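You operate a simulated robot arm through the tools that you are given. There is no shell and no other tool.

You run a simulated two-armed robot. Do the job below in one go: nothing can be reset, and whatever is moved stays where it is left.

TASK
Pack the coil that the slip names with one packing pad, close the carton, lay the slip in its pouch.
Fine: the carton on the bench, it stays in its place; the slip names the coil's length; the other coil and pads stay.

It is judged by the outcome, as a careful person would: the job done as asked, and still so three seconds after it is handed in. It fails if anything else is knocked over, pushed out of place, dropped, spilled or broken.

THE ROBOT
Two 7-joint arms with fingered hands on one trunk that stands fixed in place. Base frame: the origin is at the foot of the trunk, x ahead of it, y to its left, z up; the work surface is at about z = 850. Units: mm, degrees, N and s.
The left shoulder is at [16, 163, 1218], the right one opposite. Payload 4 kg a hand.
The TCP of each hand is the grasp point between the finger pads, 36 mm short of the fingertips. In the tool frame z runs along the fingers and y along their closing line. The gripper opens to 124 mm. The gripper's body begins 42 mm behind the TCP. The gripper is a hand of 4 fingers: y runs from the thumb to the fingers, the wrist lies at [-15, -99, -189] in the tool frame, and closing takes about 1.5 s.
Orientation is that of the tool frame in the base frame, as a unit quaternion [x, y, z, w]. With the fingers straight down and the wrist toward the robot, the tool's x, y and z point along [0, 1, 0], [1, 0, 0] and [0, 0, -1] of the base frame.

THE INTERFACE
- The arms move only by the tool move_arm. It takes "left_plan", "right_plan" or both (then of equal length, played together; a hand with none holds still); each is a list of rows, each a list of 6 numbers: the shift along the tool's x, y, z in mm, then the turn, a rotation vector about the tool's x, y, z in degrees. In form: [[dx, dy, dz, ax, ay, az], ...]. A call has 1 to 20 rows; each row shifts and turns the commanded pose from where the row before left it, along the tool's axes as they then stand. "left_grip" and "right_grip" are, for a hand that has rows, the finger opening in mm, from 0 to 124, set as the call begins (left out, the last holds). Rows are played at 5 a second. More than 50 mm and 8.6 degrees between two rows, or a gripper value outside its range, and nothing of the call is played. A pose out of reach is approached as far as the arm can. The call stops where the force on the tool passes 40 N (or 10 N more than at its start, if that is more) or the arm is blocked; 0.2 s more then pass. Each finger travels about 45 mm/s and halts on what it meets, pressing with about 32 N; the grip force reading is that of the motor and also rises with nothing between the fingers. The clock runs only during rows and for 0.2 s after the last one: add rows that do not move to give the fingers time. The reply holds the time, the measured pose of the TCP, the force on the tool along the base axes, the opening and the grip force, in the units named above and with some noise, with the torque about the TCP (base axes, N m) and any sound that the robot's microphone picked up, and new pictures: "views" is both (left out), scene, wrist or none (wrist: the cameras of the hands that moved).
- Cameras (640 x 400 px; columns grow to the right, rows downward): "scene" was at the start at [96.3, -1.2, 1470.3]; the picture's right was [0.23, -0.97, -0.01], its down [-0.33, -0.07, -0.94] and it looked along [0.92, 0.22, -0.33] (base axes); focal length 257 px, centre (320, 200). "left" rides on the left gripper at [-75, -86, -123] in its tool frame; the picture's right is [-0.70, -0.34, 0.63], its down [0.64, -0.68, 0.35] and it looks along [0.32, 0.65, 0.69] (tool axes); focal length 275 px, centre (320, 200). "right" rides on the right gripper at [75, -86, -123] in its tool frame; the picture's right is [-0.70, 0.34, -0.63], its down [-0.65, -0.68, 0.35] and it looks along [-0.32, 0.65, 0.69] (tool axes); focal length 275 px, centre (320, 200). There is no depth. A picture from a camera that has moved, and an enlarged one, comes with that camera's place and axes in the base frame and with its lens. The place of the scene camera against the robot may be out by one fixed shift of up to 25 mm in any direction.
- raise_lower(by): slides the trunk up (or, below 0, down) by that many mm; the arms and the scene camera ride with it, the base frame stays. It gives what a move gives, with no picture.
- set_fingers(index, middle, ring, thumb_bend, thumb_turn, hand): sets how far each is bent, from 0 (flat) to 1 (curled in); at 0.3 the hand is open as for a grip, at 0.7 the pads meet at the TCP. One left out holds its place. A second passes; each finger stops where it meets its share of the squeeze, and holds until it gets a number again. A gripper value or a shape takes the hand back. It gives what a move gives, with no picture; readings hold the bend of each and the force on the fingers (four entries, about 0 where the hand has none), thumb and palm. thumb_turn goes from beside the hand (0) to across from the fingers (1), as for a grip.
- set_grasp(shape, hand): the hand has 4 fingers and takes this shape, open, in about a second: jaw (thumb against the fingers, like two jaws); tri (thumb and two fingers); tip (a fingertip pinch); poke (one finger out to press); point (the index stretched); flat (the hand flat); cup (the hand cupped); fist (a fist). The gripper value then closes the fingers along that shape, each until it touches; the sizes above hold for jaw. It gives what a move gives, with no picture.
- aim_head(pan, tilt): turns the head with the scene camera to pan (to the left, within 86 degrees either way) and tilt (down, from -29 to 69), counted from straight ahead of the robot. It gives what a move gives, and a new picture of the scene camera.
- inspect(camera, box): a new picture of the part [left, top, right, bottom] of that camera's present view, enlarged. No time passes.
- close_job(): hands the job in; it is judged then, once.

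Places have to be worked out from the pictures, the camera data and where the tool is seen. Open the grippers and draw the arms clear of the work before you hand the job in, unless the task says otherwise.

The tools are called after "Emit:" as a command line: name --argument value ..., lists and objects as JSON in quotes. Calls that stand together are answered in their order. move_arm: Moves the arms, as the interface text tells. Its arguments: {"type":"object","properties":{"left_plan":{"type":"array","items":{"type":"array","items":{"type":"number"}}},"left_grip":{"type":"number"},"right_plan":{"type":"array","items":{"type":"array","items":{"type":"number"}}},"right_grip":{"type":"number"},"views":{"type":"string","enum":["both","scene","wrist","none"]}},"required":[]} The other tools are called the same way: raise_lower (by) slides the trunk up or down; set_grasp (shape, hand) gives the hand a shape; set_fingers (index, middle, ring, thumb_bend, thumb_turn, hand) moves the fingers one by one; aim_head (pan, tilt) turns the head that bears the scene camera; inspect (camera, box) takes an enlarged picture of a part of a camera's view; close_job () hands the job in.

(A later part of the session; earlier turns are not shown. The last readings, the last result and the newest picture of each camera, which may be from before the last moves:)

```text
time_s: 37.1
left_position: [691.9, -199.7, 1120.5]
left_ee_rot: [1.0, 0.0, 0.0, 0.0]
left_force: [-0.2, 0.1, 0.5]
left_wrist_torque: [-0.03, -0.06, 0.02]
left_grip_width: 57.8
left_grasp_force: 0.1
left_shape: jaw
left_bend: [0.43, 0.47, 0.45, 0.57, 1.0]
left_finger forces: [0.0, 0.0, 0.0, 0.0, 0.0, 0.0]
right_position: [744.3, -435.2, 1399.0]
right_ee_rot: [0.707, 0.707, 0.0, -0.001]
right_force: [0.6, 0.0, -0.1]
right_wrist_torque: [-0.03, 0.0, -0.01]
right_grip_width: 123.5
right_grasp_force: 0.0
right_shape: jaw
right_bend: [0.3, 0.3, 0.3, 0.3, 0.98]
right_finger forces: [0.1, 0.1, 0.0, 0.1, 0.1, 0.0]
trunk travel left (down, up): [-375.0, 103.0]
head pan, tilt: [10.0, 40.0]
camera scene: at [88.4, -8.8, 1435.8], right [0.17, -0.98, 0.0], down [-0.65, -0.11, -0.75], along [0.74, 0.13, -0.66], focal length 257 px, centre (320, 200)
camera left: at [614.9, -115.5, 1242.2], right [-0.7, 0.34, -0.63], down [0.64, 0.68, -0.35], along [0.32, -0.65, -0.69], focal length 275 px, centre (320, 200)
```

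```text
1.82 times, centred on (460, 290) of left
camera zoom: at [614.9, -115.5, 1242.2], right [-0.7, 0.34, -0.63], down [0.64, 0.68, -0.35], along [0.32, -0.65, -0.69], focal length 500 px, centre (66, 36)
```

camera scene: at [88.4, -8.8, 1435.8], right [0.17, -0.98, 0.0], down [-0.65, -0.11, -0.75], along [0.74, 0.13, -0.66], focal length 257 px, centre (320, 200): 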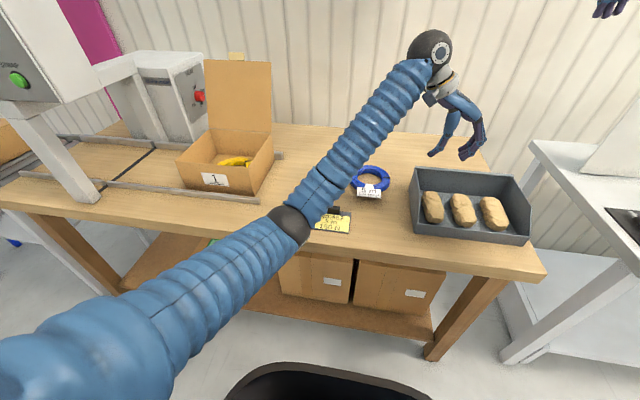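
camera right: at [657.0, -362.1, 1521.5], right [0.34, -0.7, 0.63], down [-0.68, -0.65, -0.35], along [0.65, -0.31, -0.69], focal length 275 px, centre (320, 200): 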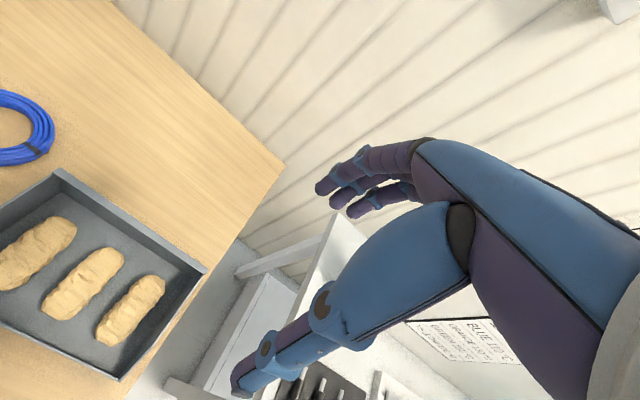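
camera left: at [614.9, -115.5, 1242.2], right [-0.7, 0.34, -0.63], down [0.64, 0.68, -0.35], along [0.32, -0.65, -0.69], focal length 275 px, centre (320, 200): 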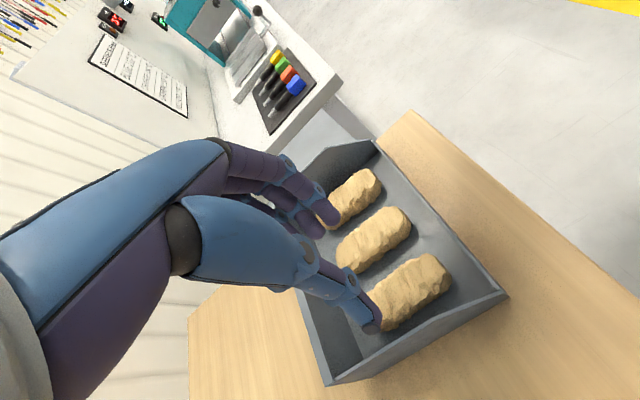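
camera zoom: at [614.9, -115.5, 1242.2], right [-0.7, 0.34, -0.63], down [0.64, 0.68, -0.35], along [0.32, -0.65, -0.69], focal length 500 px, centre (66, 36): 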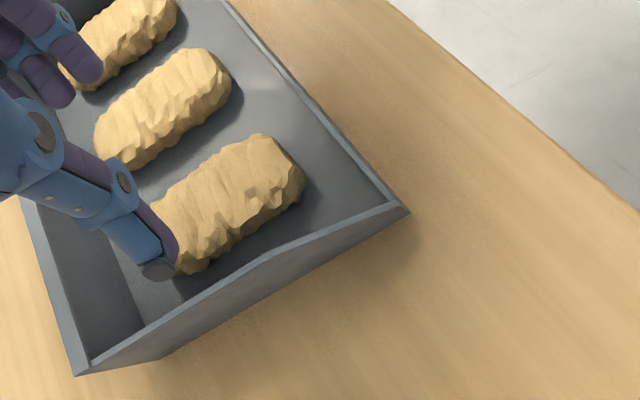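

Both views agree: pad 1 spans y≈−203…−255 about x≈737, with ~30 mm to the wall and ~38 mm to pad 2. I lower over its centre with the opening at 68 mm to z≈960 and check.

Emit:
move_arm --left_plan '[[11.3, 7.3, 40, 0, 0, 0], [11.3, 7.3, 40, 0, 0, 0], [11.3, 7.3, 40, 0, 0, 0], [11.3, 7.3, 40, 0, 0, 0], [0, 0, 0, 0, 0, 0], [0, 0, 0, 0, 0, 0]]' --left_grip 68

Emit:
inspect --camera "left" --box '[260, 140, 560, 380]'

Emit:
inspect --camera "scene" --box '[390, 100, 550, 250]'

Emit:
inspect --camera "right" --box '[0, 160, 220, 390]'

```text
time_s: 38.5
left_position: [736.3, -229.7, 958.8]
left_ee_rot: [1.0, 0.001, -0.001, -0.001]
left_force: [0.6, 0.1, 0.1]
left_wrist_torque: [0.02, -0.01, 0.0]
left_grip_width: 67.6
left_grasp_force: 0.0
left_shape: jaw
left_bend: [0.4, 0.44, 0.42, 0.54, 1.0]
left_finger forces: [0.1, 0.0, 0.0, 0.0, 0.0, 0.0]
right_position: [744.3, -435.0, 1397.7]
right_ee_rot: [0.707, 0.707, 0.001, 0.0]
right_force: [0.9, 0.6, 0.4]
right_wrist_torque: [0.0, 0.0, 0.0]
right_grip_width: 123.7
right_grasp_force: 0.1
right_shape: jaw
right_bend: [0.3, 0.3, 0.3, 0.3, 0.98]
right_finger forces: [0.0, 0.0, 0.0, 0.0, 0.0, 0.0]
trunk travel left (down, up): [-375.0, 103.0]
head pan, tilt: [10.0, 40.0]
camera scene: at [88.8, -8.9, 1435.8], right [0.17, -0.98, -0.01], down [-0.65, -0.11, -0.75], along [0.74, 0.13, -0.66], focal length 257 px, centre (320, 200)
camera left: at [660.7, -144.5, 1081.2], right [-0.7, 0.34, -0.63], down [0.64, 0.68, -0.35], along [0.32, -0.65, -0.69], focal length 275 px, centre (320, 200)
```

scene: 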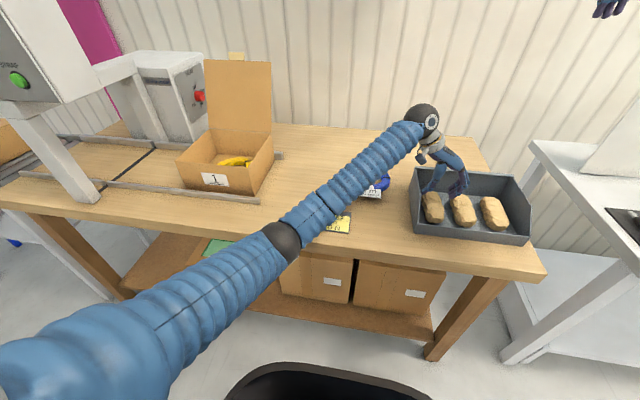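
left: 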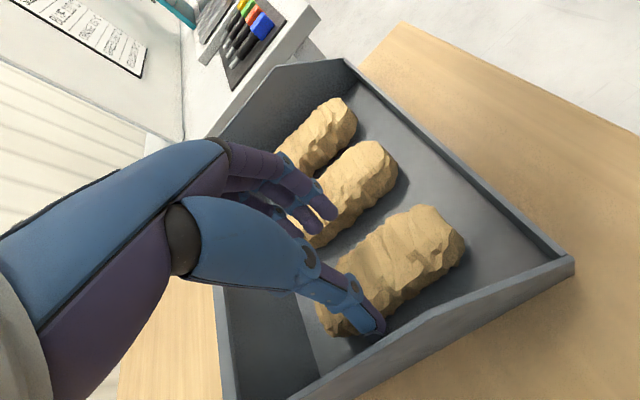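

```text
1.67 times, centred on (410, 260) of left
camera zoom: at [660.7, -144.5, 1081.2], right [-0.7, 0.34, -0.63], down [0.64, 0.68, -0.35], along [0.32, -0.65, -0.69], focal length 459 px, centre (170, 100)
```

zoom: 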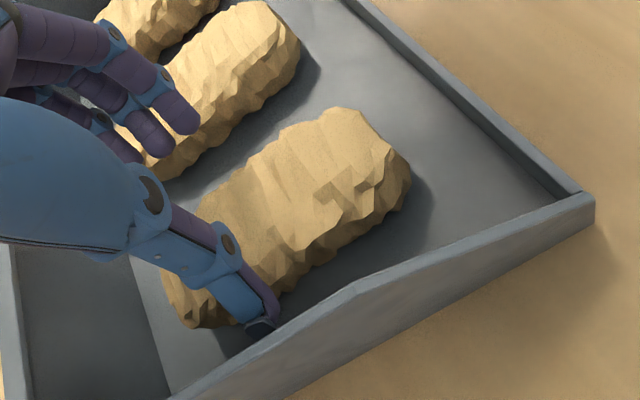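

```text
2.67 times, centred on (470, 175) of scene
camera zoom: at [88.8, -8.9, 1435.8], right [0.17, -0.98, -0.01], down [-0.65, -0.11, -0.75], along [0.74, 0.13, -0.66], focal length 686 px, centre (-80, 267)
```

zoom: 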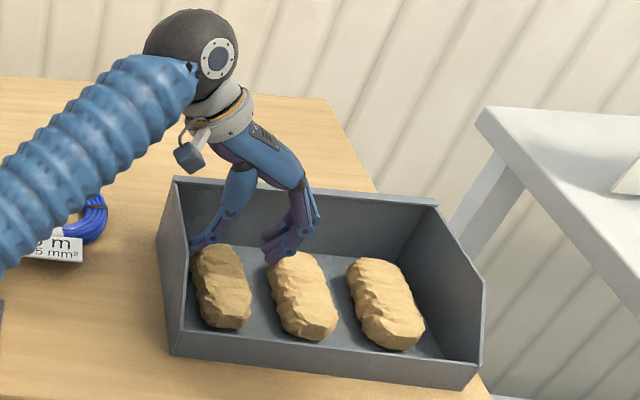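

```text
1.74 times, centred on (110, 275) of right
camera zoom: at [658.6, -360.8, 1521.3], right [0.34, -0.7, 0.63], down [-0.68, -0.65, -0.35], along [0.65, -0.31, -0.69], focal length 479 px, centre (685, 70)
```

zoom: 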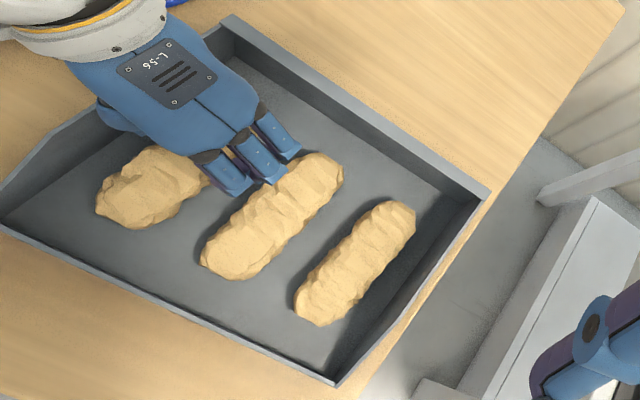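

The fingertips splay wider than the pads, so 68 mm is too wide next to the wall (inner face ≈ −181). I narrow to 56 mm and centre on the pad at about [743, −235].

Emit:
move_arm --left_plan '[[6, 5.5, 0, 0, 0, 0], [0, 0, 10, 0, 0, 0], [0, 0, 0, 0, 0, 0]]' --left_grip 56

Emit:
inspect --camera "left" --box '[260, 140, 560, 380]'

Emit:
inspect --camera "scene" --box '[400, 140, 500, 240]'

```text
time_s: 39.3
left_position: [742.7, -235.7, 950.0]
left_ee_rot: [1.0, 0.001, 0.0, 0.0]
left_force: [0.0, 0.8, -1.5]
left_wrist_torque: [-0.02, -0.04, 0.01]
left_grip_width: 56.3
left_grasp_force: 0.0
left_shape: jaw
left_bend: [0.44, 0.48, 0.46, 0.57, 1.0]
left_finger forces: [0.1, 0.0, 0.0, 0.0, 0.0, 0.0]
right_position: [744.6, -435.8, 1399.0]
right_ee_rot: [0.707, 0.708, -0.001, 0.0]
right_force: [-0.7, -0.2, 0.1]
right_wrist_torque: [0.01, -0.01, 0.02]
right_grip_width: 123.7
right_grasp_force: 0.1
right_shape: jaw
right_bend: [0.3, 0.3, 0.3, 0.3, 0.98]
right_finger forces: [0.0, 0.0, 0.0, 0.1, 0.1, 0.1]
trunk travel left (down, up): [-375.0, 103.0]
head pan, tilt: [10.0, 40.0]
camera scene: at [88.3, -9.1, 1435.9], right [0.17, -0.98, -0.01], down [-0.65, -0.11, -0.75], along [0.74, 0.13, -0.66], focal length 257 px, centre (320, 200)
camera left: at [666.4, -150.2, 1071.8], right [-0.7, 0.34, -0.63], down [0.64, 0.68, -0.35], along [0.32, -0.65, -0.69], focal length 275 px, centre (320, 200)
```

scene: 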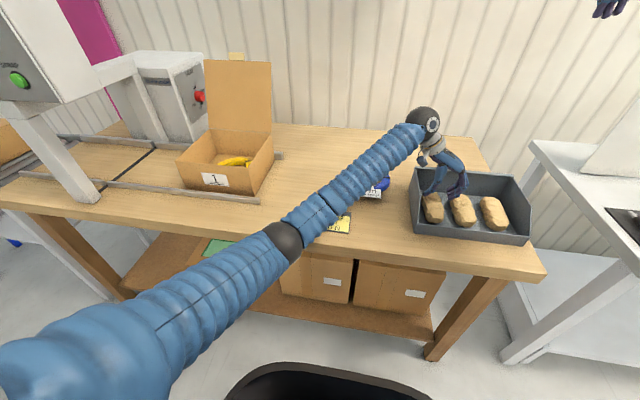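
left: 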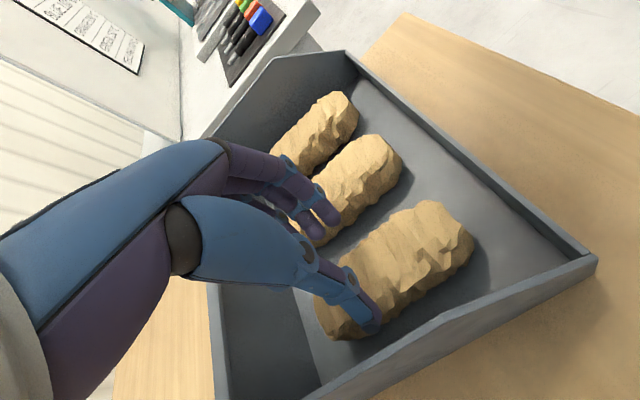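

```text
1.67 times, centred on (410, 260) of left
camera zoom: at [666.4, -150.2, 1071.8], right [-0.7, 0.34, -0.63], down [0.64, 0.68, -0.35], along [0.32, -0.65, -0.69], focal length 459 px, centre (170, 100)
```

zoom: 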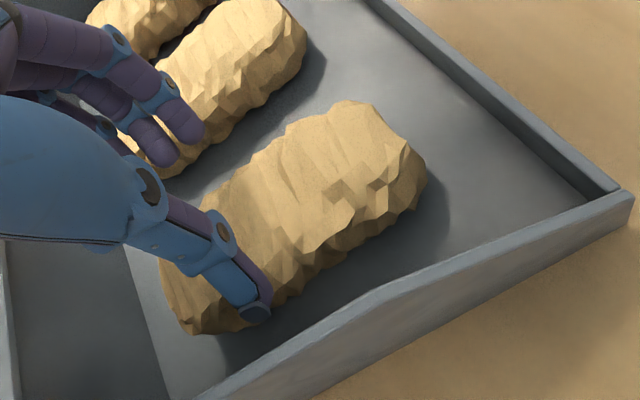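

```text
4.00 times, centred on (450, 190) of scene
camera zoom: at [88.3, -9.1, 1435.9], right [0.17, -0.98, -0.01], down [-0.65, -0.11, -0.75], along [0.74, 0.13, -0.66], focal length 1029 px, centre (-200, 240)
```

zoom: 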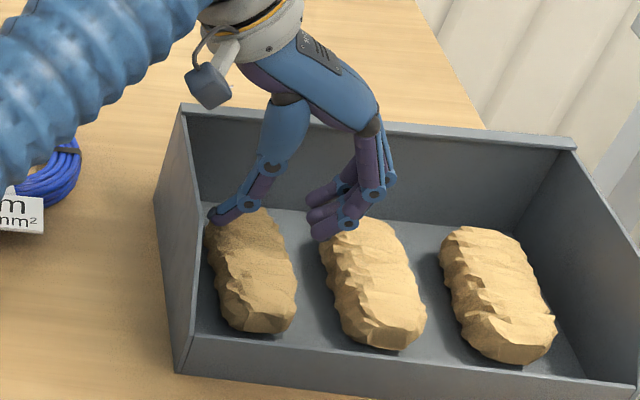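

Projected: thumb at y≈−195 (wall −181, pad edge −209), fingers at −277 (pad 2 edge ≈ −299). Clearances look right, so I descend to z≈898.

Emit:
move_arm --left_plan '[[0, 0, 15, 0, 0, 0], [0, 0, 15, 0, 0, 0], [0, 0, 12, 0, 0, 0], [0, 0, 10, 0, 0, 0], [0, 0, 0, 0, 0, 0]]'

Emit:
inspect --camera "left" --box '[260, 140, 560, 380]'

Emit:
inspect --camera "scene" --box '[400, 140, 500, 240]'

```text
time_s: 40.0
left_position: [743.3, -236.0, 923.9]
left_ee_rot: [1.0, 0.0, 0.005, 0.006]
left_force: [-5.4, 5.6, 24.6]
left_wrist_torque: [0.0, 0.08, -0.17]
left_grip_width: 58.9
left_grasp_force: 31.6
left_shape: jaw
left_bend: [0.45, 0.48, 0.48, 0.55, 0.99]
left_finger forces: [16.0, 19.6, 3.9, 0.0, 36.2, 0.0]
right_position: [742.9, -435.5, 1398.8]
right_ee_rot: [0.708, 0.706, 0.001, 0.0]
right_force: [0.3, 0.0, 0.0]
right_wrist_torque: [0.01, 0.02, 0.01]
right_grip_width: 124.0
right_grasp_force: 0.1
right_shape: jaw
right_bend: [0.3, 0.3, 0.3, 0.3, 0.98]
right_finger forces: [0.0, 0.0, 0.0, 0.0, 0.1, 0.0]
trunk travel left (down, up): [-375.0, 103.0]
head pan, tilt: [10.0, 40.0]
stopped in row 3 (left hand): the force on the tool passed its limit at 48 N (the readings are from after the stop); the commanded pose is now the measured one
camera scene: at [87.4, -8.2, 1436.0], right [0.17, -0.98, 0.0], down [-0.65, -0.11, -0.75], along [0.74, 0.13, -0.66], focal length 257 px, centre (320, 200)
camera left: at [665.8, -150.2, 1044.2], right [-0.69, 0.33, -0.64], down [0.65, 0.68, -0.35], along [0.32, -0.66, -0.68], focal length 275 px, centre (320, 200)
```

scene: 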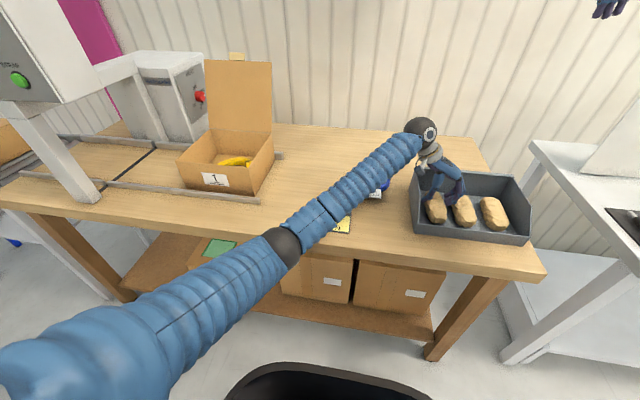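
left: 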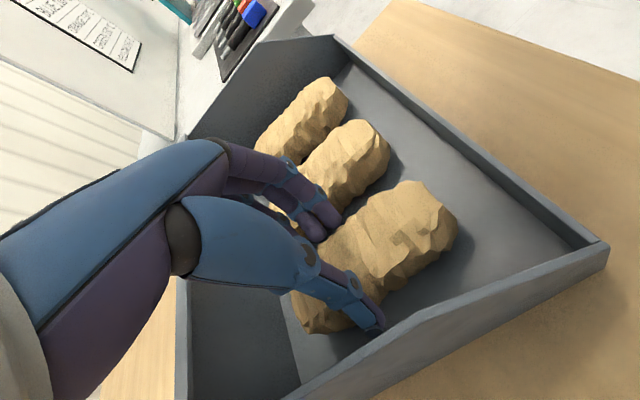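

```text
1.67 times, centred on (410, 260) of left
camera zoom: at [665.8, -150.2, 1044.2], right [-0.69, 0.33, -0.64], down [0.65, 0.68, -0.35], along [0.32, -0.66, -0.68], focal length 459 px, centre (170, 100)
```

zoom: 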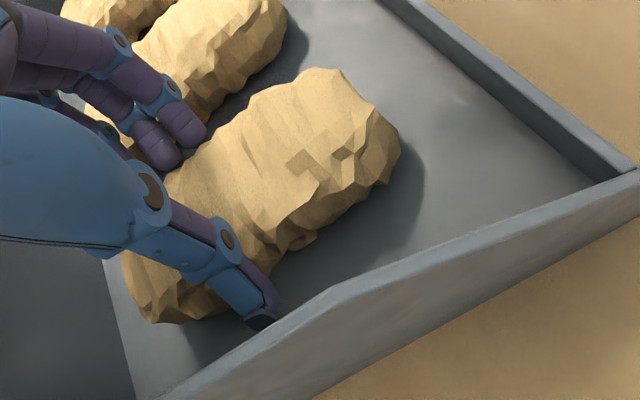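

```text
4.00 times, centred on (450, 190) of scene
camera zoom: at [87.4, -8.2, 1436.0], right [0.17, -0.98, 0.0], down [-0.65, -0.11, -0.75], along [0.74, 0.13, -0.66], focal length 1029 px, centre (-200, 240)
```

zoom: 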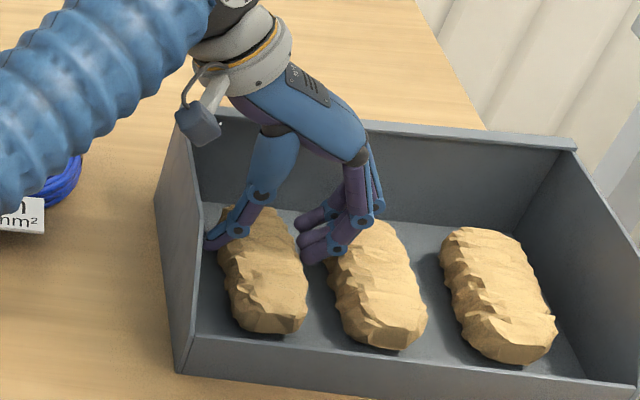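

The fingertips wedged on the pad's flanks (it is wider and taller than I judged) and nudged it a few mm toward pad 2. I back up 10 mm, open to 64 and look again.

Emit:
move_arm --left_plan '[[0, 0, -12, 0, 0, 0], [0, 0, 0, 0, 0, 0], [0, 0, 0, 0, 0, 0]]' --left_grip 64

Emit:
inspect --camera "left" --box '[260, 140, 500, 380]'

Emit:
inspect --camera "right" --box '[0, 160, 220, 390]'

Emit:
inspect --camera "scene" --box '[400, 140, 500, 240]'

```text
time_s: 40.8
left_position: [743.9, -235.6, 930.2]
left_ee_rot: [1.0, 0.001, 0.004, 0.004]
left_force: [0.0, -0.7, -0.6]
left_wrist_torque: [0.02, 0.0, 0.0]
left_grip_width: 63.8
left_grasp_force: 0.1
left_shape: jaw
left_bend: [0.41, 0.45, 0.43, 0.55, 1.0]
left_finger forces: [0.0, 0.0, 0.1, 0.0, 0.0, 0.0]
right_position: [744.4, -434.9, 1398.1]
right_ee_rot: [0.707, 0.707, 0.0, 0.0]
right_force: [0.3, 0.2, 0.3]
right_wrist_torque: [-0.01, 0.0, 0.03]
right_grip_width: 123.7
right_grasp_force: 0.1
right_shape: jaw
right_bend: [0.3, 0.3, 0.3, 0.3, 0.98]
right_finger forces: [0.0, 0.0, 0.0, 0.0, 0.0, 0.1]
trunk travel left (down, up): [-375.0, 103.0]
head pan, tilt: [10.0, 40.0]
camera scene: at [88.7, -9.0, 1435.8], right [0.17, -0.98, -0.01], down [-0.65, -0.11, -0.75], along [0.74, 0.13, -0.66], focal length 257 px, centre (320, 200)
camera left: at [666.7, -150.4, 1052.6], right [-0.69, 0.33, -0.64], down [0.65, 0.68, -0.35], along [0.32, -0.65, -0.68], focal length 275 px, centre (320, 200)
```

scene: 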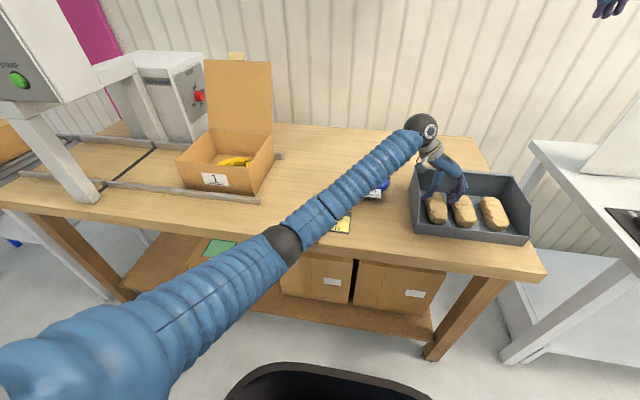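
left: 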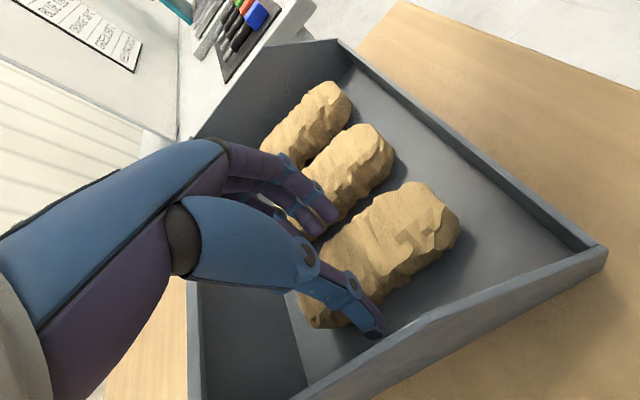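

```text
1.67 times, centred on (380, 260) of left
camera zoom: at [666.7, -150.4, 1052.6], right [-0.69, 0.33, -0.64], down [0.65, 0.68, -0.35], along [0.32, -0.65, -0.68], focal length 459 px, centre (220, 100)
```

zoom: 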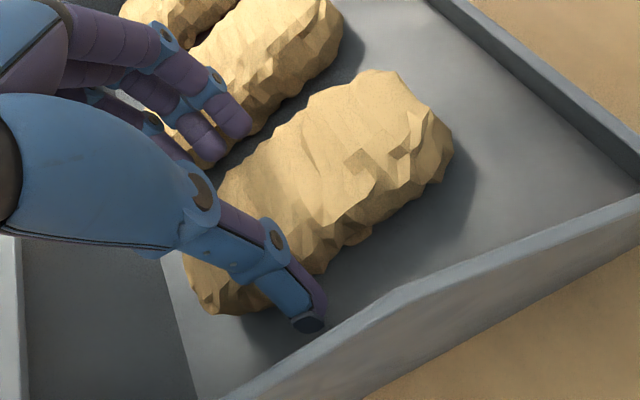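

```text
1.74 times, centred on (110, 275) of right
camera zoom: at [658.6, -360.9, 1521.1], right [0.34, -0.7, 0.63], down [-0.68, -0.65, -0.35], along [0.65, -0.31, -0.69], focal length 479 px, centre (685, 70)
```

zoom: 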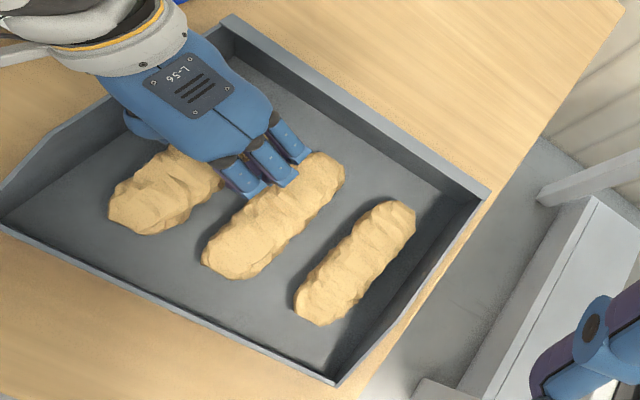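

```text
4.00 times, centred on (450, 190) of scene
camera zoom: at [88.7, -9.0, 1435.8], right [0.17, -0.98, -0.01], down [-0.65, -0.11, -0.75], along [0.74, 0.13, -0.66], focal length 1029 px, centre (-200, 240)
```

zoom: 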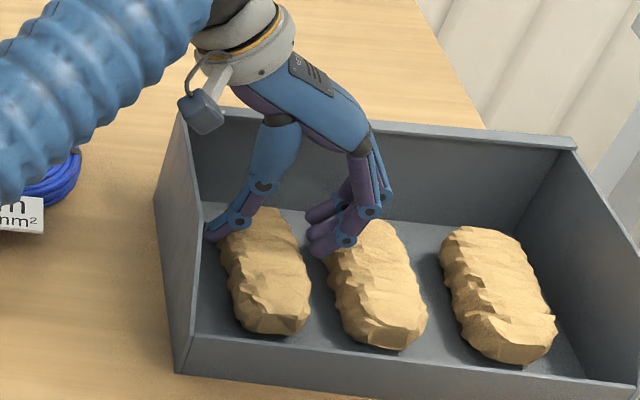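

Pad 1 shifted about 8 mm away from the wall; pad 2 has not moved. At 64 mm the fingers line up with the gap between pads and the thumb with the gap at the wall, so I descend in small steps.

Emit:
move_arm --left_plan '[[0, 0, 5, 0, 0, 0], [0, 0, 5, 0, 0, 0], [0, 0, 0, 0, 0, 0]]' --views "none"

Emit:
inspect --camera "left" --box '[260, 140, 500, 380]'

```text
time_s: 41.6
left_position: [743.2, -236.6, 922.6]
left_ee_rot: [1.0, 0.001, 0.005, 0.005]
left_force: [-0.2, 2.9, 11.9]
left_wrist_torque: [-0.52, -0.12, 0.0]
left_grip_width: 64.5
left_grasp_force: 0.1
left_shape: jaw
left_bend: [0.41, 0.45, 0.43, 0.55, 1.0]
left_finger forces: [0.0, 10.5, 0.0, 0.1, 0.8, 0.1]
right_position: [743.1, -435.5, 1399.8]
right_ee_rot: [0.707, 0.707, -0.001, 0.0]
right_force: [-0.2, 0.1, 0.5]
right_wrist_torque: [0.04, 0.0, -0.01]
right_grip_width: 123.6
right_grasp_force: 0.0
right_shape: jaw
right_bend: [0.3, 0.3, 0.3, 0.3, 0.98]
right_finger forces: [0.1, 0.0, 0.0, 0.0, 0.0, 0.1]
trunk travel left (down, up): [-375.0, 103.0]
head pan, tilt: [10.0, 40.0]
```

```text
1.67 times, centred on (380, 260) of left
camera zoom: at [666.1, -150.0, 1044.0], right [-0.69, 0.33, -0.64], down [0.65, 0.68, -0.35], along [0.32, -0.66, -0.68], focal length 459 px, centre (220, 100)
```

zoom: 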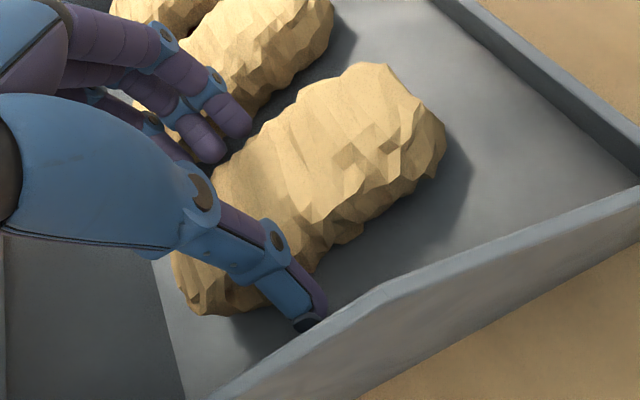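

The middle finger touches something at tip height z≈886, so the gap is narrower than judged. I back the left hand off and bring the right wrist camera above the tray for a straight-down view.

Emit:
move_arm --left_plan '[[0, 0, -30, 0, 0, 0], [0, 0, -50, 0, 0, 0], [0, 0, -45, 0, 0, 0], [-35, -28, 0, 0, 0, 0], [-35, -28, 0, 0, 0, 0], [-35, -28, 0, 0, 0, 0]]' --views "none"

Emit:
move_arm --right_plan '[[25, 19, 30, 0, 0, 0], [25, 19, 30, 0, 0, 0], [25, 19, 30, 0, 0, 0], [25, 19, 30, 0, 0, 0], [0, 0, 0, 0, 0, 0]]'

Emit:
inspect --camera "right" --box '[0, 250, 200, 400]'

```text
time_s: 43.0
left_position: [637.7, -151.2, 1045.5]
left_ee_rot: [1.0, 0.0, 0.003, 0.004]
left_force: [-0.1, 0.1, 0.0]
left_wrist_torque: [0.0, -0.04, 0.06]
left_grip_width: 64.0
left_grasp_force: 0.0
left_shape: jaw
left_bend: [0.41, 0.45, 0.43, 0.55, 1.0]
left_finger forces: [0.0, 0.1, 0.1, 0.1, 0.0, 0.0]
right_position: [743.8, -434.0, 1399.6]
right_ee_rot: [0.707, 0.707, 0.0, 0.0]
right_force: [-0.4, -0.1, 0.2]
right_wrist_torque: [-0.01, 0.0, -0.01]
right_grip_width: 123.8
right_grasp_force: 0.1
right_shape: jaw
right_bend: [0.3, 0.3, 0.3, 0.3, 0.98]
right_finger forces: [0.0, 0.1, 0.1, 0.0, 0.0, 0.0]
trunk travel left (down, up): [-375.0, 103.0]
head pan, tilt: [10.0, 40.0]
```

```text
time_s: 44.2
left_position: [638.2, -151.8, 1045.6]
left_ee_rot: [1.0, 0.001, 0.003, 0.005]
left_force: [-0.5, -0.9, 0.3]
left_wrist_torque: [0.0, -0.03, 0.0]
left_grip_width: 64.0
left_grasp_force: 0.1
left_shape: jaw
left_bend: [0.41, 0.45, 0.43, 0.55, 1.0]
left_finger forces: [0.1, 0.1, 0.0, 0.0, 0.0, 0.0]
right_position: [819.0, -335.2, 1280.1]
right_ee_rot: [0.707, 0.707, 0.0, -0.001]
right_force: [0.0, 0.6, -0.1]
right_wrist_torque: [0.01, -0.04, 0.03]
right_grip_width: 123.5
right_grasp_force: 0.1
right_shape: jaw
right_bend: [0.3, 0.3, 0.3, 0.3, 0.98]
right_finger forces: [0.0, 0.0, 0.0, 0.0, 0.1, 0.0]
trunk travel left (down, up): [-375.0, 103.0]
head pan, tilt: [10.0, 40.0]
camera scene: at [87.4, -9.4, 1436.0], right [0.17, -0.98, -0.01], down [-0.65, -0.11, -0.75], along [0.74, 0.13, -0.66], focal length 257 px, centre (320, 200)
camera right: at [733.1, -260.5, 1402.6], right [0.34, -0.7, 0.63], down [-0.68, -0.64, -0.35], along [0.65, -0.31, -0.69], focal length 275 px, centre (320, 200)
```

scene: 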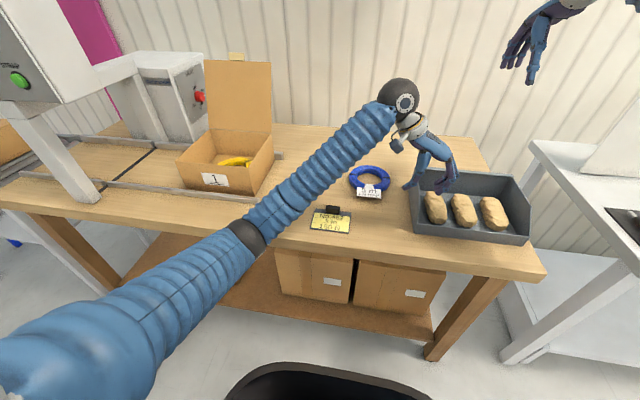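
right: 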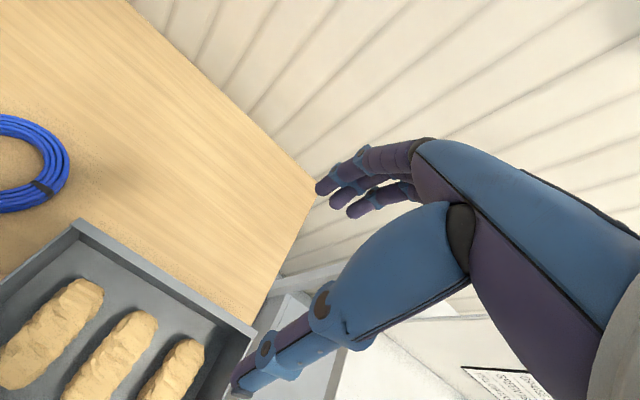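

```text
2.67 times, centred on (100, 325) of right
camera zoom: at [733.1, -260.5, 1402.6], right [0.34, -0.7, 0.63], down [-0.68, -0.64, -0.35], along [0.65, -0.31, -0.69], focal length 734 px, centre (907, -133)
```

zoom: 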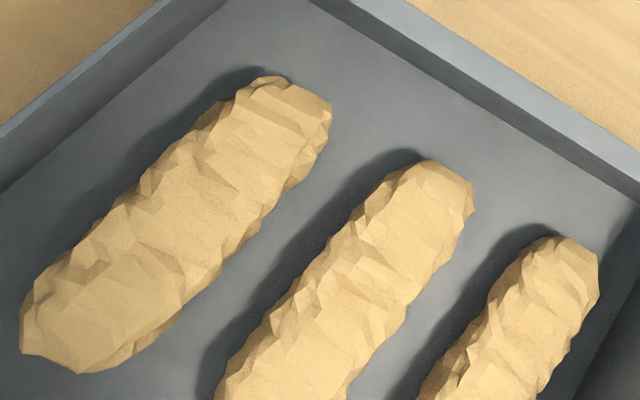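

The overhead view shows pad 1 at y −208…−267, pad 2 starting at ≈ −299, so the gap is ≈32 mm and the fingers are thick; the last touch was on pad 2's side at y≈−288. I return over pad 1 a few mm further left and nearer, at [735, −233], and straighten the small tilt.

Emit:
move_arm --left_plan '[[34, 28, 0, 0.5, -0.3, 0], [34, 27, 0, 0, 0, 0], [29, 26, 0, 0, 0, 0], [0, 0, 40, 0, 0, 0], [0, 0, 40, 0, 0, 0], [0, 0, 25, 0, 0, 0], [0, 0, 0, 0, 0, 0]]' --left_grip 63

Emit:
inspect --camera "left" --box '[260, 140, 500, 380]'

Emit:
inspect --camera "right" --box '[0, 220, 200, 400]'

```text
time_s: 45.8
left_position: [735.4, -231.6, 941.3]
left_ee_rot: [1.0, 0.001, 0.001, -0.001]
left_force: [0.1, 0.4, 0.0]
left_wrist_torque: [0.0, 0.0, -0.02]
left_grip_width: 63.3
left_grasp_force: 0.1
left_shape: jaw
left_bend: [0.41, 0.45, 0.44, 0.55, 1.0]
left_finger forces: [0.0, 0.1, 0.0, 0.0, 0.1, 0.1]
right_position: [819.6, -335.3, 1278.8]
right_ee_rot: [0.707, 0.707, 0.0, 0.001]
right_force: [0.6, 0.4, -0.3]
right_wrist_torque: [0.01, 0.0, -0.01]
right_grip_width: 123.5
right_grasp_force: 0.0
right_shape: jaw
right_bend: [0.3, 0.3, 0.3, 0.3, 0.98]
right_finger forces: [0.0, 0.0, 0.0, 0.0, 0.1, 0.0]
trunk travel left (down, up): [-375.0, 103.0]
head pan, tilt: [10.0, 40.0]
camera scene: at [88.4, -8.8, 1435.9], right [0.17, -0.98, 0.0], down [-0.65, -0.11, -0.75], along [0.74, 0.13, -0.66], focal length 257 px, centre (320, 200)
camera left: at [658.9, -147.6, 1063.1], right [-0.7, 0.34, -0.63], down [0.64, 0.68, -0.34], along [0.32, -0.65, -0.69], focal length 275 px, centre (320, 200)
```

scene: 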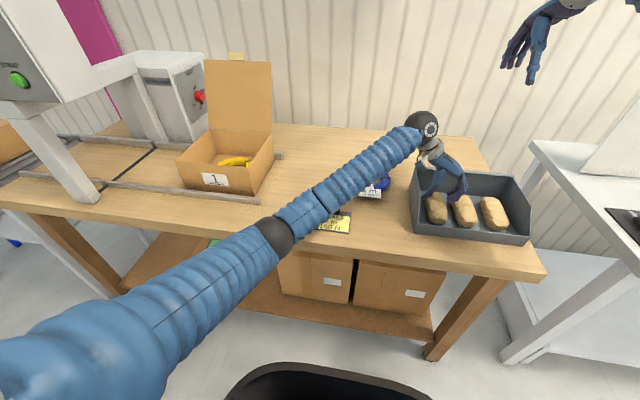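
left: 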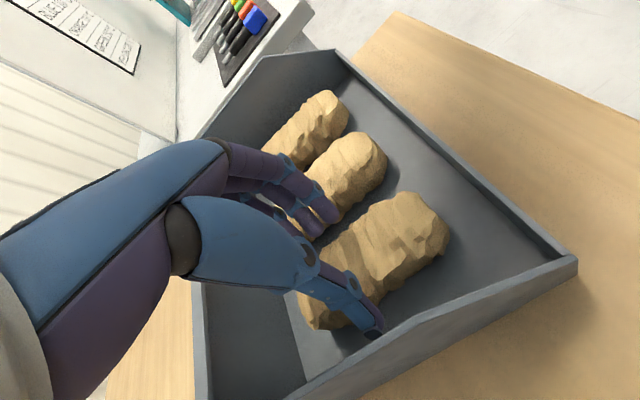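

```text
1.67 times, centred on (380, 260) of left
camera zoom: at [658.9, -147.6, 1063.1], right [-0.7, 0.34, -0.63], down [0.64, 0.68, -0.34], along [0.32, -0.65, -0.69], focal length 459 px, centre (220, 100)
```

zoom: 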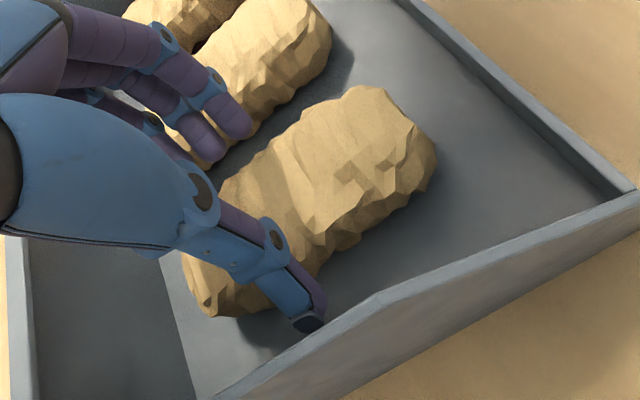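

```text
2.22 times, centred on (100, 310) of right
camera zoom: at [733.9, -259.8, 1402.3], right [0.34, -0.7, 0.63], down [-0.68, -0.65, -0.35], along [0.65, -0.31, -0.69], focal length 612 px, centre (809, -44)
```

zoom: 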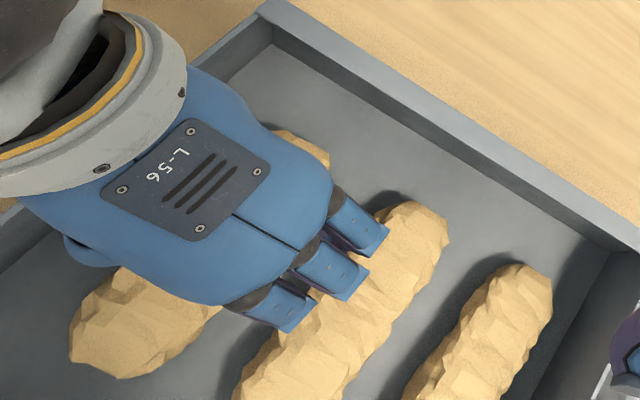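

The finger knuckles bow outward but stay above the pads. I descend in small steps and watch which finger touches.

Emit:
move_arm --left_plan '[[0, 0, 10, 0, 0, 0], [0, 0, 6, 0, 0, 0], [0, 0, 4, 0, 0, 0], [0, 0, 0, 0, 0, 0]]' --views "none"

Emit:
inspect --camera "left" --box '[260, 140, 500, 380]'

```text
time_s: 46.8
left_position: [736.2, -233.2, 919.7]
left_ee_rot: [1.0, 0.002, 0.001, 0.001]
left_force: [-0.2, 2.1, 3.8]
left_wrist_torque: [0.09, -0.02, -0.02]
left_grip_width: 64.1
left_grasp_force: 0.1
left_shape: jaw
left_bend: [0.41, 0.45, 0.44, 0.55, 1.0]
left_finger forces: [0.1, 0.1, 0.1, 0.0, 3.0, 0.1]
right_position: [819.5, -335.1, 1279.2]
right_ee_rot: [0.708, 0.706, 0.001, 0.0]
right_force: [0.1, 0.0, 0.3]
right_wrist_torque: [0.01, -0.02, 0.03]
right_grip_width: 123.8
right_grasp_force: 0.1
right_shape: jaw
right_bend: [0.3, 0.3, 0.3, 0.3, 0.98]
right_finger forces: [0.1, 0.1, 0.1, 0.1, 0.0, 0.0]
trunk travel left (down, up): [-375.0, 103.0]
head pan, tilt: [10.0, 40.0]
```

```text
1.67 times, centred on (380, 260) of left
camera zoom: at [658.3, -147.5, 1043.1], right [-0.7, 0.34, -0.64], down [0.64, 0.68, -0.34], along [0.32, -0.65, -0.69], focal length 459 px, centre (220, 100)
```

zoom: 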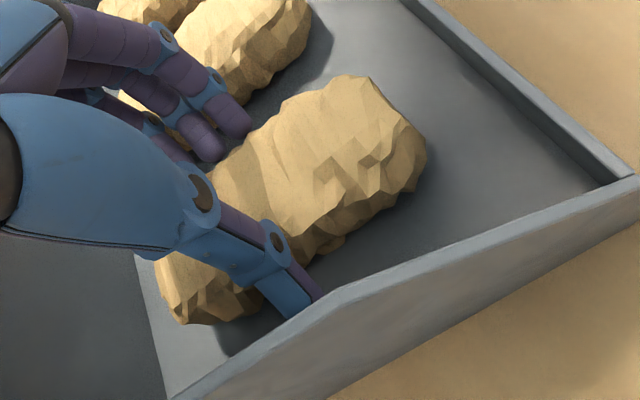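

Only the thumb brushes pad 1 (3 N), the fingers are free in the gap. I continue down in small steps.

Emit:
move_arm --left_plan '[[0, 0, 4, 0, 0, 0], [0, 0, 4, 0, 0, 0], [0, 0, 0, 0, 0, 0]]' --views "none"

Emit:
inspect --camera "left" --box '[260, 140, 500, 380]'

```text
time_s: 47.6
left_position: [734.4, -231.8, 915.6]
left_ee_rot: [1.0, 0.0, 0.002, 0.001]
left_force: [0.0, 6.8, 20.3]
left_wrist_torque: [0.22, 0.02, -0.16]
left_grip_width: 74.3
left_grasp_force: 31.9
left_shape: jaw
left_bend: [0.42, 0.46, 0.46, 0.54, 1.0]
left_finger forces: [15.1, 6.7, 4.9, 0.0, 38.5, 0.0]
right_position: [819.7, -333.6, 1281.2]
right_ee_rot: [0.706, 0.708, 0.0, -0.001]
right_force: [-0.5, -0.1, 0.4]
right_wrist_torque: [0.02, 0.01, -0.02]
right_grip_width: 123.7
right_grasp_force: 0.0
right_shape: jaw
right_bend: [0.3, 0.3, 0.3, 0.3, 0.98]
right_finger forces: [0.1, 0.1, 0.1, 0.1, 0.1, 0.0]
trunk travel left (down, up): [-375.0, 103.0]
head pan, tilt: [10.0, 40.0]
```

```text
1.67 times, centred on (380, 260) of left
camera zoom: at [657.7, -146.7, 1037.0], right [-0.69, 0.33, -0.64], down [0.65, 0.68, -0.34], along [0.32, -0.65, -0.69], focal length 459 px, centre (220, 100)
```

zoom: 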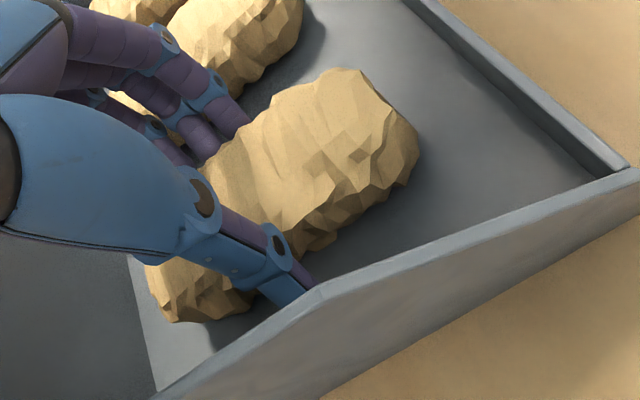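

Thumb and fingers now bear on both flanks, tips near the pad's mid-height. I close the grip here and lift a little to test the hold.

Emit:
move_arm --left_plan '[[0, 0, -1, 0, 0, 0], [0, 0, 0, 0, 0, 0], [0, 0, 0, 0, 0, 0], [0, 0, 0, 0, 0, 0], [0, 0, 0, 0, 0, 0]]' --left_grip 20 --views "none"

Emit:
inspect --camera "left" --box '[260, 140, 500, 380]'

Emit:
inspect --camera "scene" --box '[400, 140, 500, 240]'

```text
time_s: 48.8
left_position: [734.0, -231.5, 914.6]
left_ee_rot: [1.0, 0.001, 0.002, 0.0]
left_force: [0.8, 7.0, 19.4]
left_wrist_torque: [0.21, -0.02, -0.09]
left_grip_width: 74.3
left_grasp_force: 31.8
left_shape: jaw
left_bend: [0.42, 0.46, 0.46, 0.54, 1.0]
left_finger forces: [14.9, 6.6, 4.7, 0.0, 38.1, 0.0]
right_position: [819.1, -334.0, 1280.5]
right_ee_rot: [0.707, 0.707, 0.0, 0.001]
right_force: [-0.2, 0.9, -0.2]
right_wrist_torque: [0.0, -0.01, 0.01]
right_grip_width: 123.7
right_grasp_force: 0.0
right_shape: jaw
right_bend: [0.3, 0.3, 0.3, 0.3, 0.98]
right_finger forces: [0.0, 0.0, 0.1, 0.1, 0.0, 0.0]
trunk travel left (down, up): [-375.0, 103.0]
head pan, tilt: [10.0, 40.0]
```

```text
1.67 times, centred on (380, 260) of left
camera zoom: at [657.8, -146.9, 1037.2], right [-0.69, 0.34, -0.64], down [0.64, 0.68, -0.34], along [0.32, -0.65, -0.69], focal length 459 px, centre (220, 100)
```

zoom: 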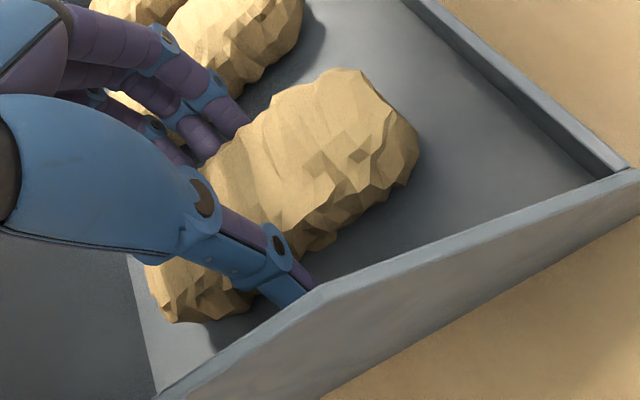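

```text
4.00 times, centred on (450, 190) of scene
camera zoom: at [87.2, -7.9, 1436.0], right [0.17, -0.98, 0.0], down [-0.65, -0.11, -0.75], along [0.74, 0.13, -0.66], focal length 1029 px, centre (-200, 240)
```

zoom: 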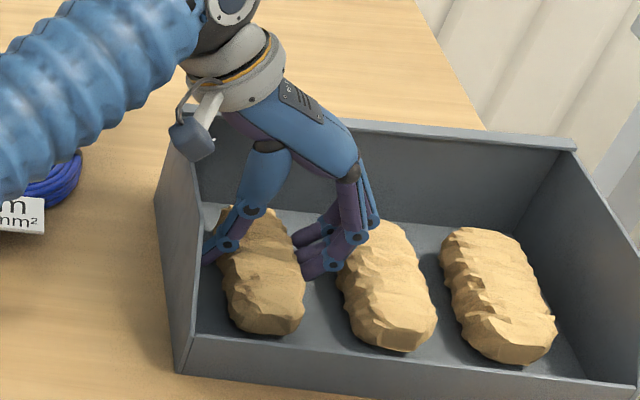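

The grip holds at 32 N on the pad. I lift slowly and see whether the pad comes along.

Emit:
move_arm --left_plan '[[0, 0, -4, 0, 0, 0], [0, 0, -6, 0, 0, 0], [0, 0, -10, 0, 0, 0], [0, 0, 0, 0, 0, 0]]'

Emit:
inspect --camera "left" --box '[260, 140, 500, 380]'

Emit:
inspect --camera "scene" --box '[400, 140, 500, 240]'

```text
time_s: 49.8
left_position: [736.0, -231.7, 934.3]
left_ee_rot: [1.0, 0.001, 0.0, 0.0]
left_force: [-0.2, 0.0, 0.2]
left_wrist_torque: [0.0, 0.03, 0.03]
left_grip_width: 75.2
left_grasp_force: 32.6
left_shape: jaw
left_bend: [0.41, 0.45, 0.45, 0.54, 0.99]
left_finger forces: [16.6, 7.6, 4.9, 0.0, 28.9, 0.0]
right_position: [819.2, -333.6, 1279.7]
right_ee_rot: [0.707, 0.707, 0.0, -0.001]
right_force: [-0.3, -0.5, -1.0]
right_wrist_torque: [-0.02, 0.0, 0.0]
right_grip_width: 123.5
right_grasp_force: 0.1
right_shape: jaw
right_bend: [0.3, 0.3, 0.3, 0.3, 0.98]
right_finger forces: [0.0, 0.0, 0.1, 0.1, 0.1, 0.1]
trunk travel left (down, up): [-375.0, 103.0]
head pan, tilt: [10.0, 40.0]
camera scene: at [88.6, -8.9, 1435.8], right [0.17, -0.98, -0.01], down [-0.65, -0.11, -0.75], along [0.74, 0.13, -0.66], focal length 257 px, centre (320, 200)
camera left: at [658.8, -148.0, 1055.9], right [-0.7, 0.34, -0.63], down [0.64, 0.68, -0.35], along [0.32, -0.65, -0.69], focal length 275 px, centre (320, 200)
```

scene: 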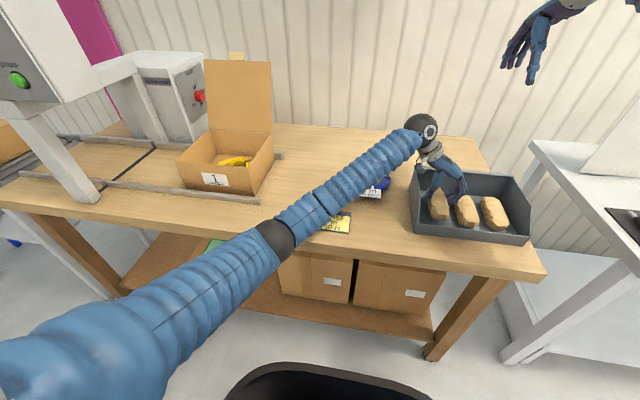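
left: 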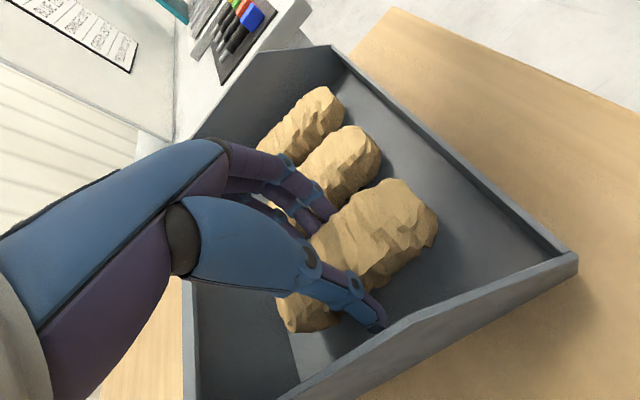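

```text
1.67 times, centred on (380, 260) of left
camera zoom: at [658.8, -148.0, 1055.9], right [-0.7, 0.34, -0.63], down [0.64, 0.68, -0.35], along [0.32, -0.65, -0.69], focal length 459 px, centre (220, 100)
```

zoom: 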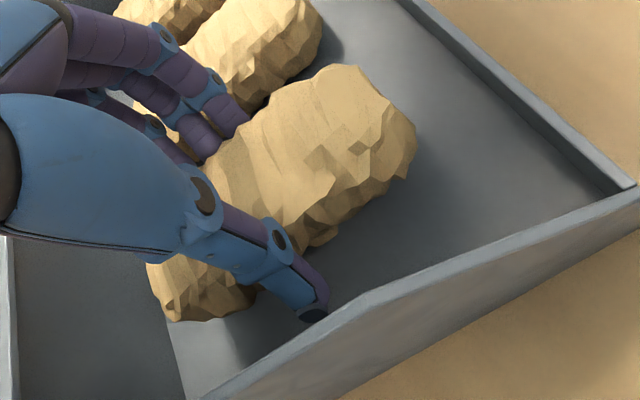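

```text
4.00 times, centred on (450, 190) of scene
camera zoom: at [88.6, -8.9, 1435.8], right [0.17, -0.98, -0.01], down [-0.65, -0.11, -0.75], along [0.74, 0.13, -0.66], focal length 1029 px, centre (-200, 240)
```

zoom: 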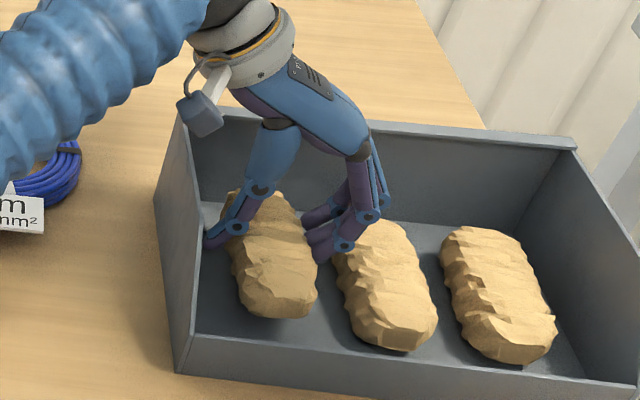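

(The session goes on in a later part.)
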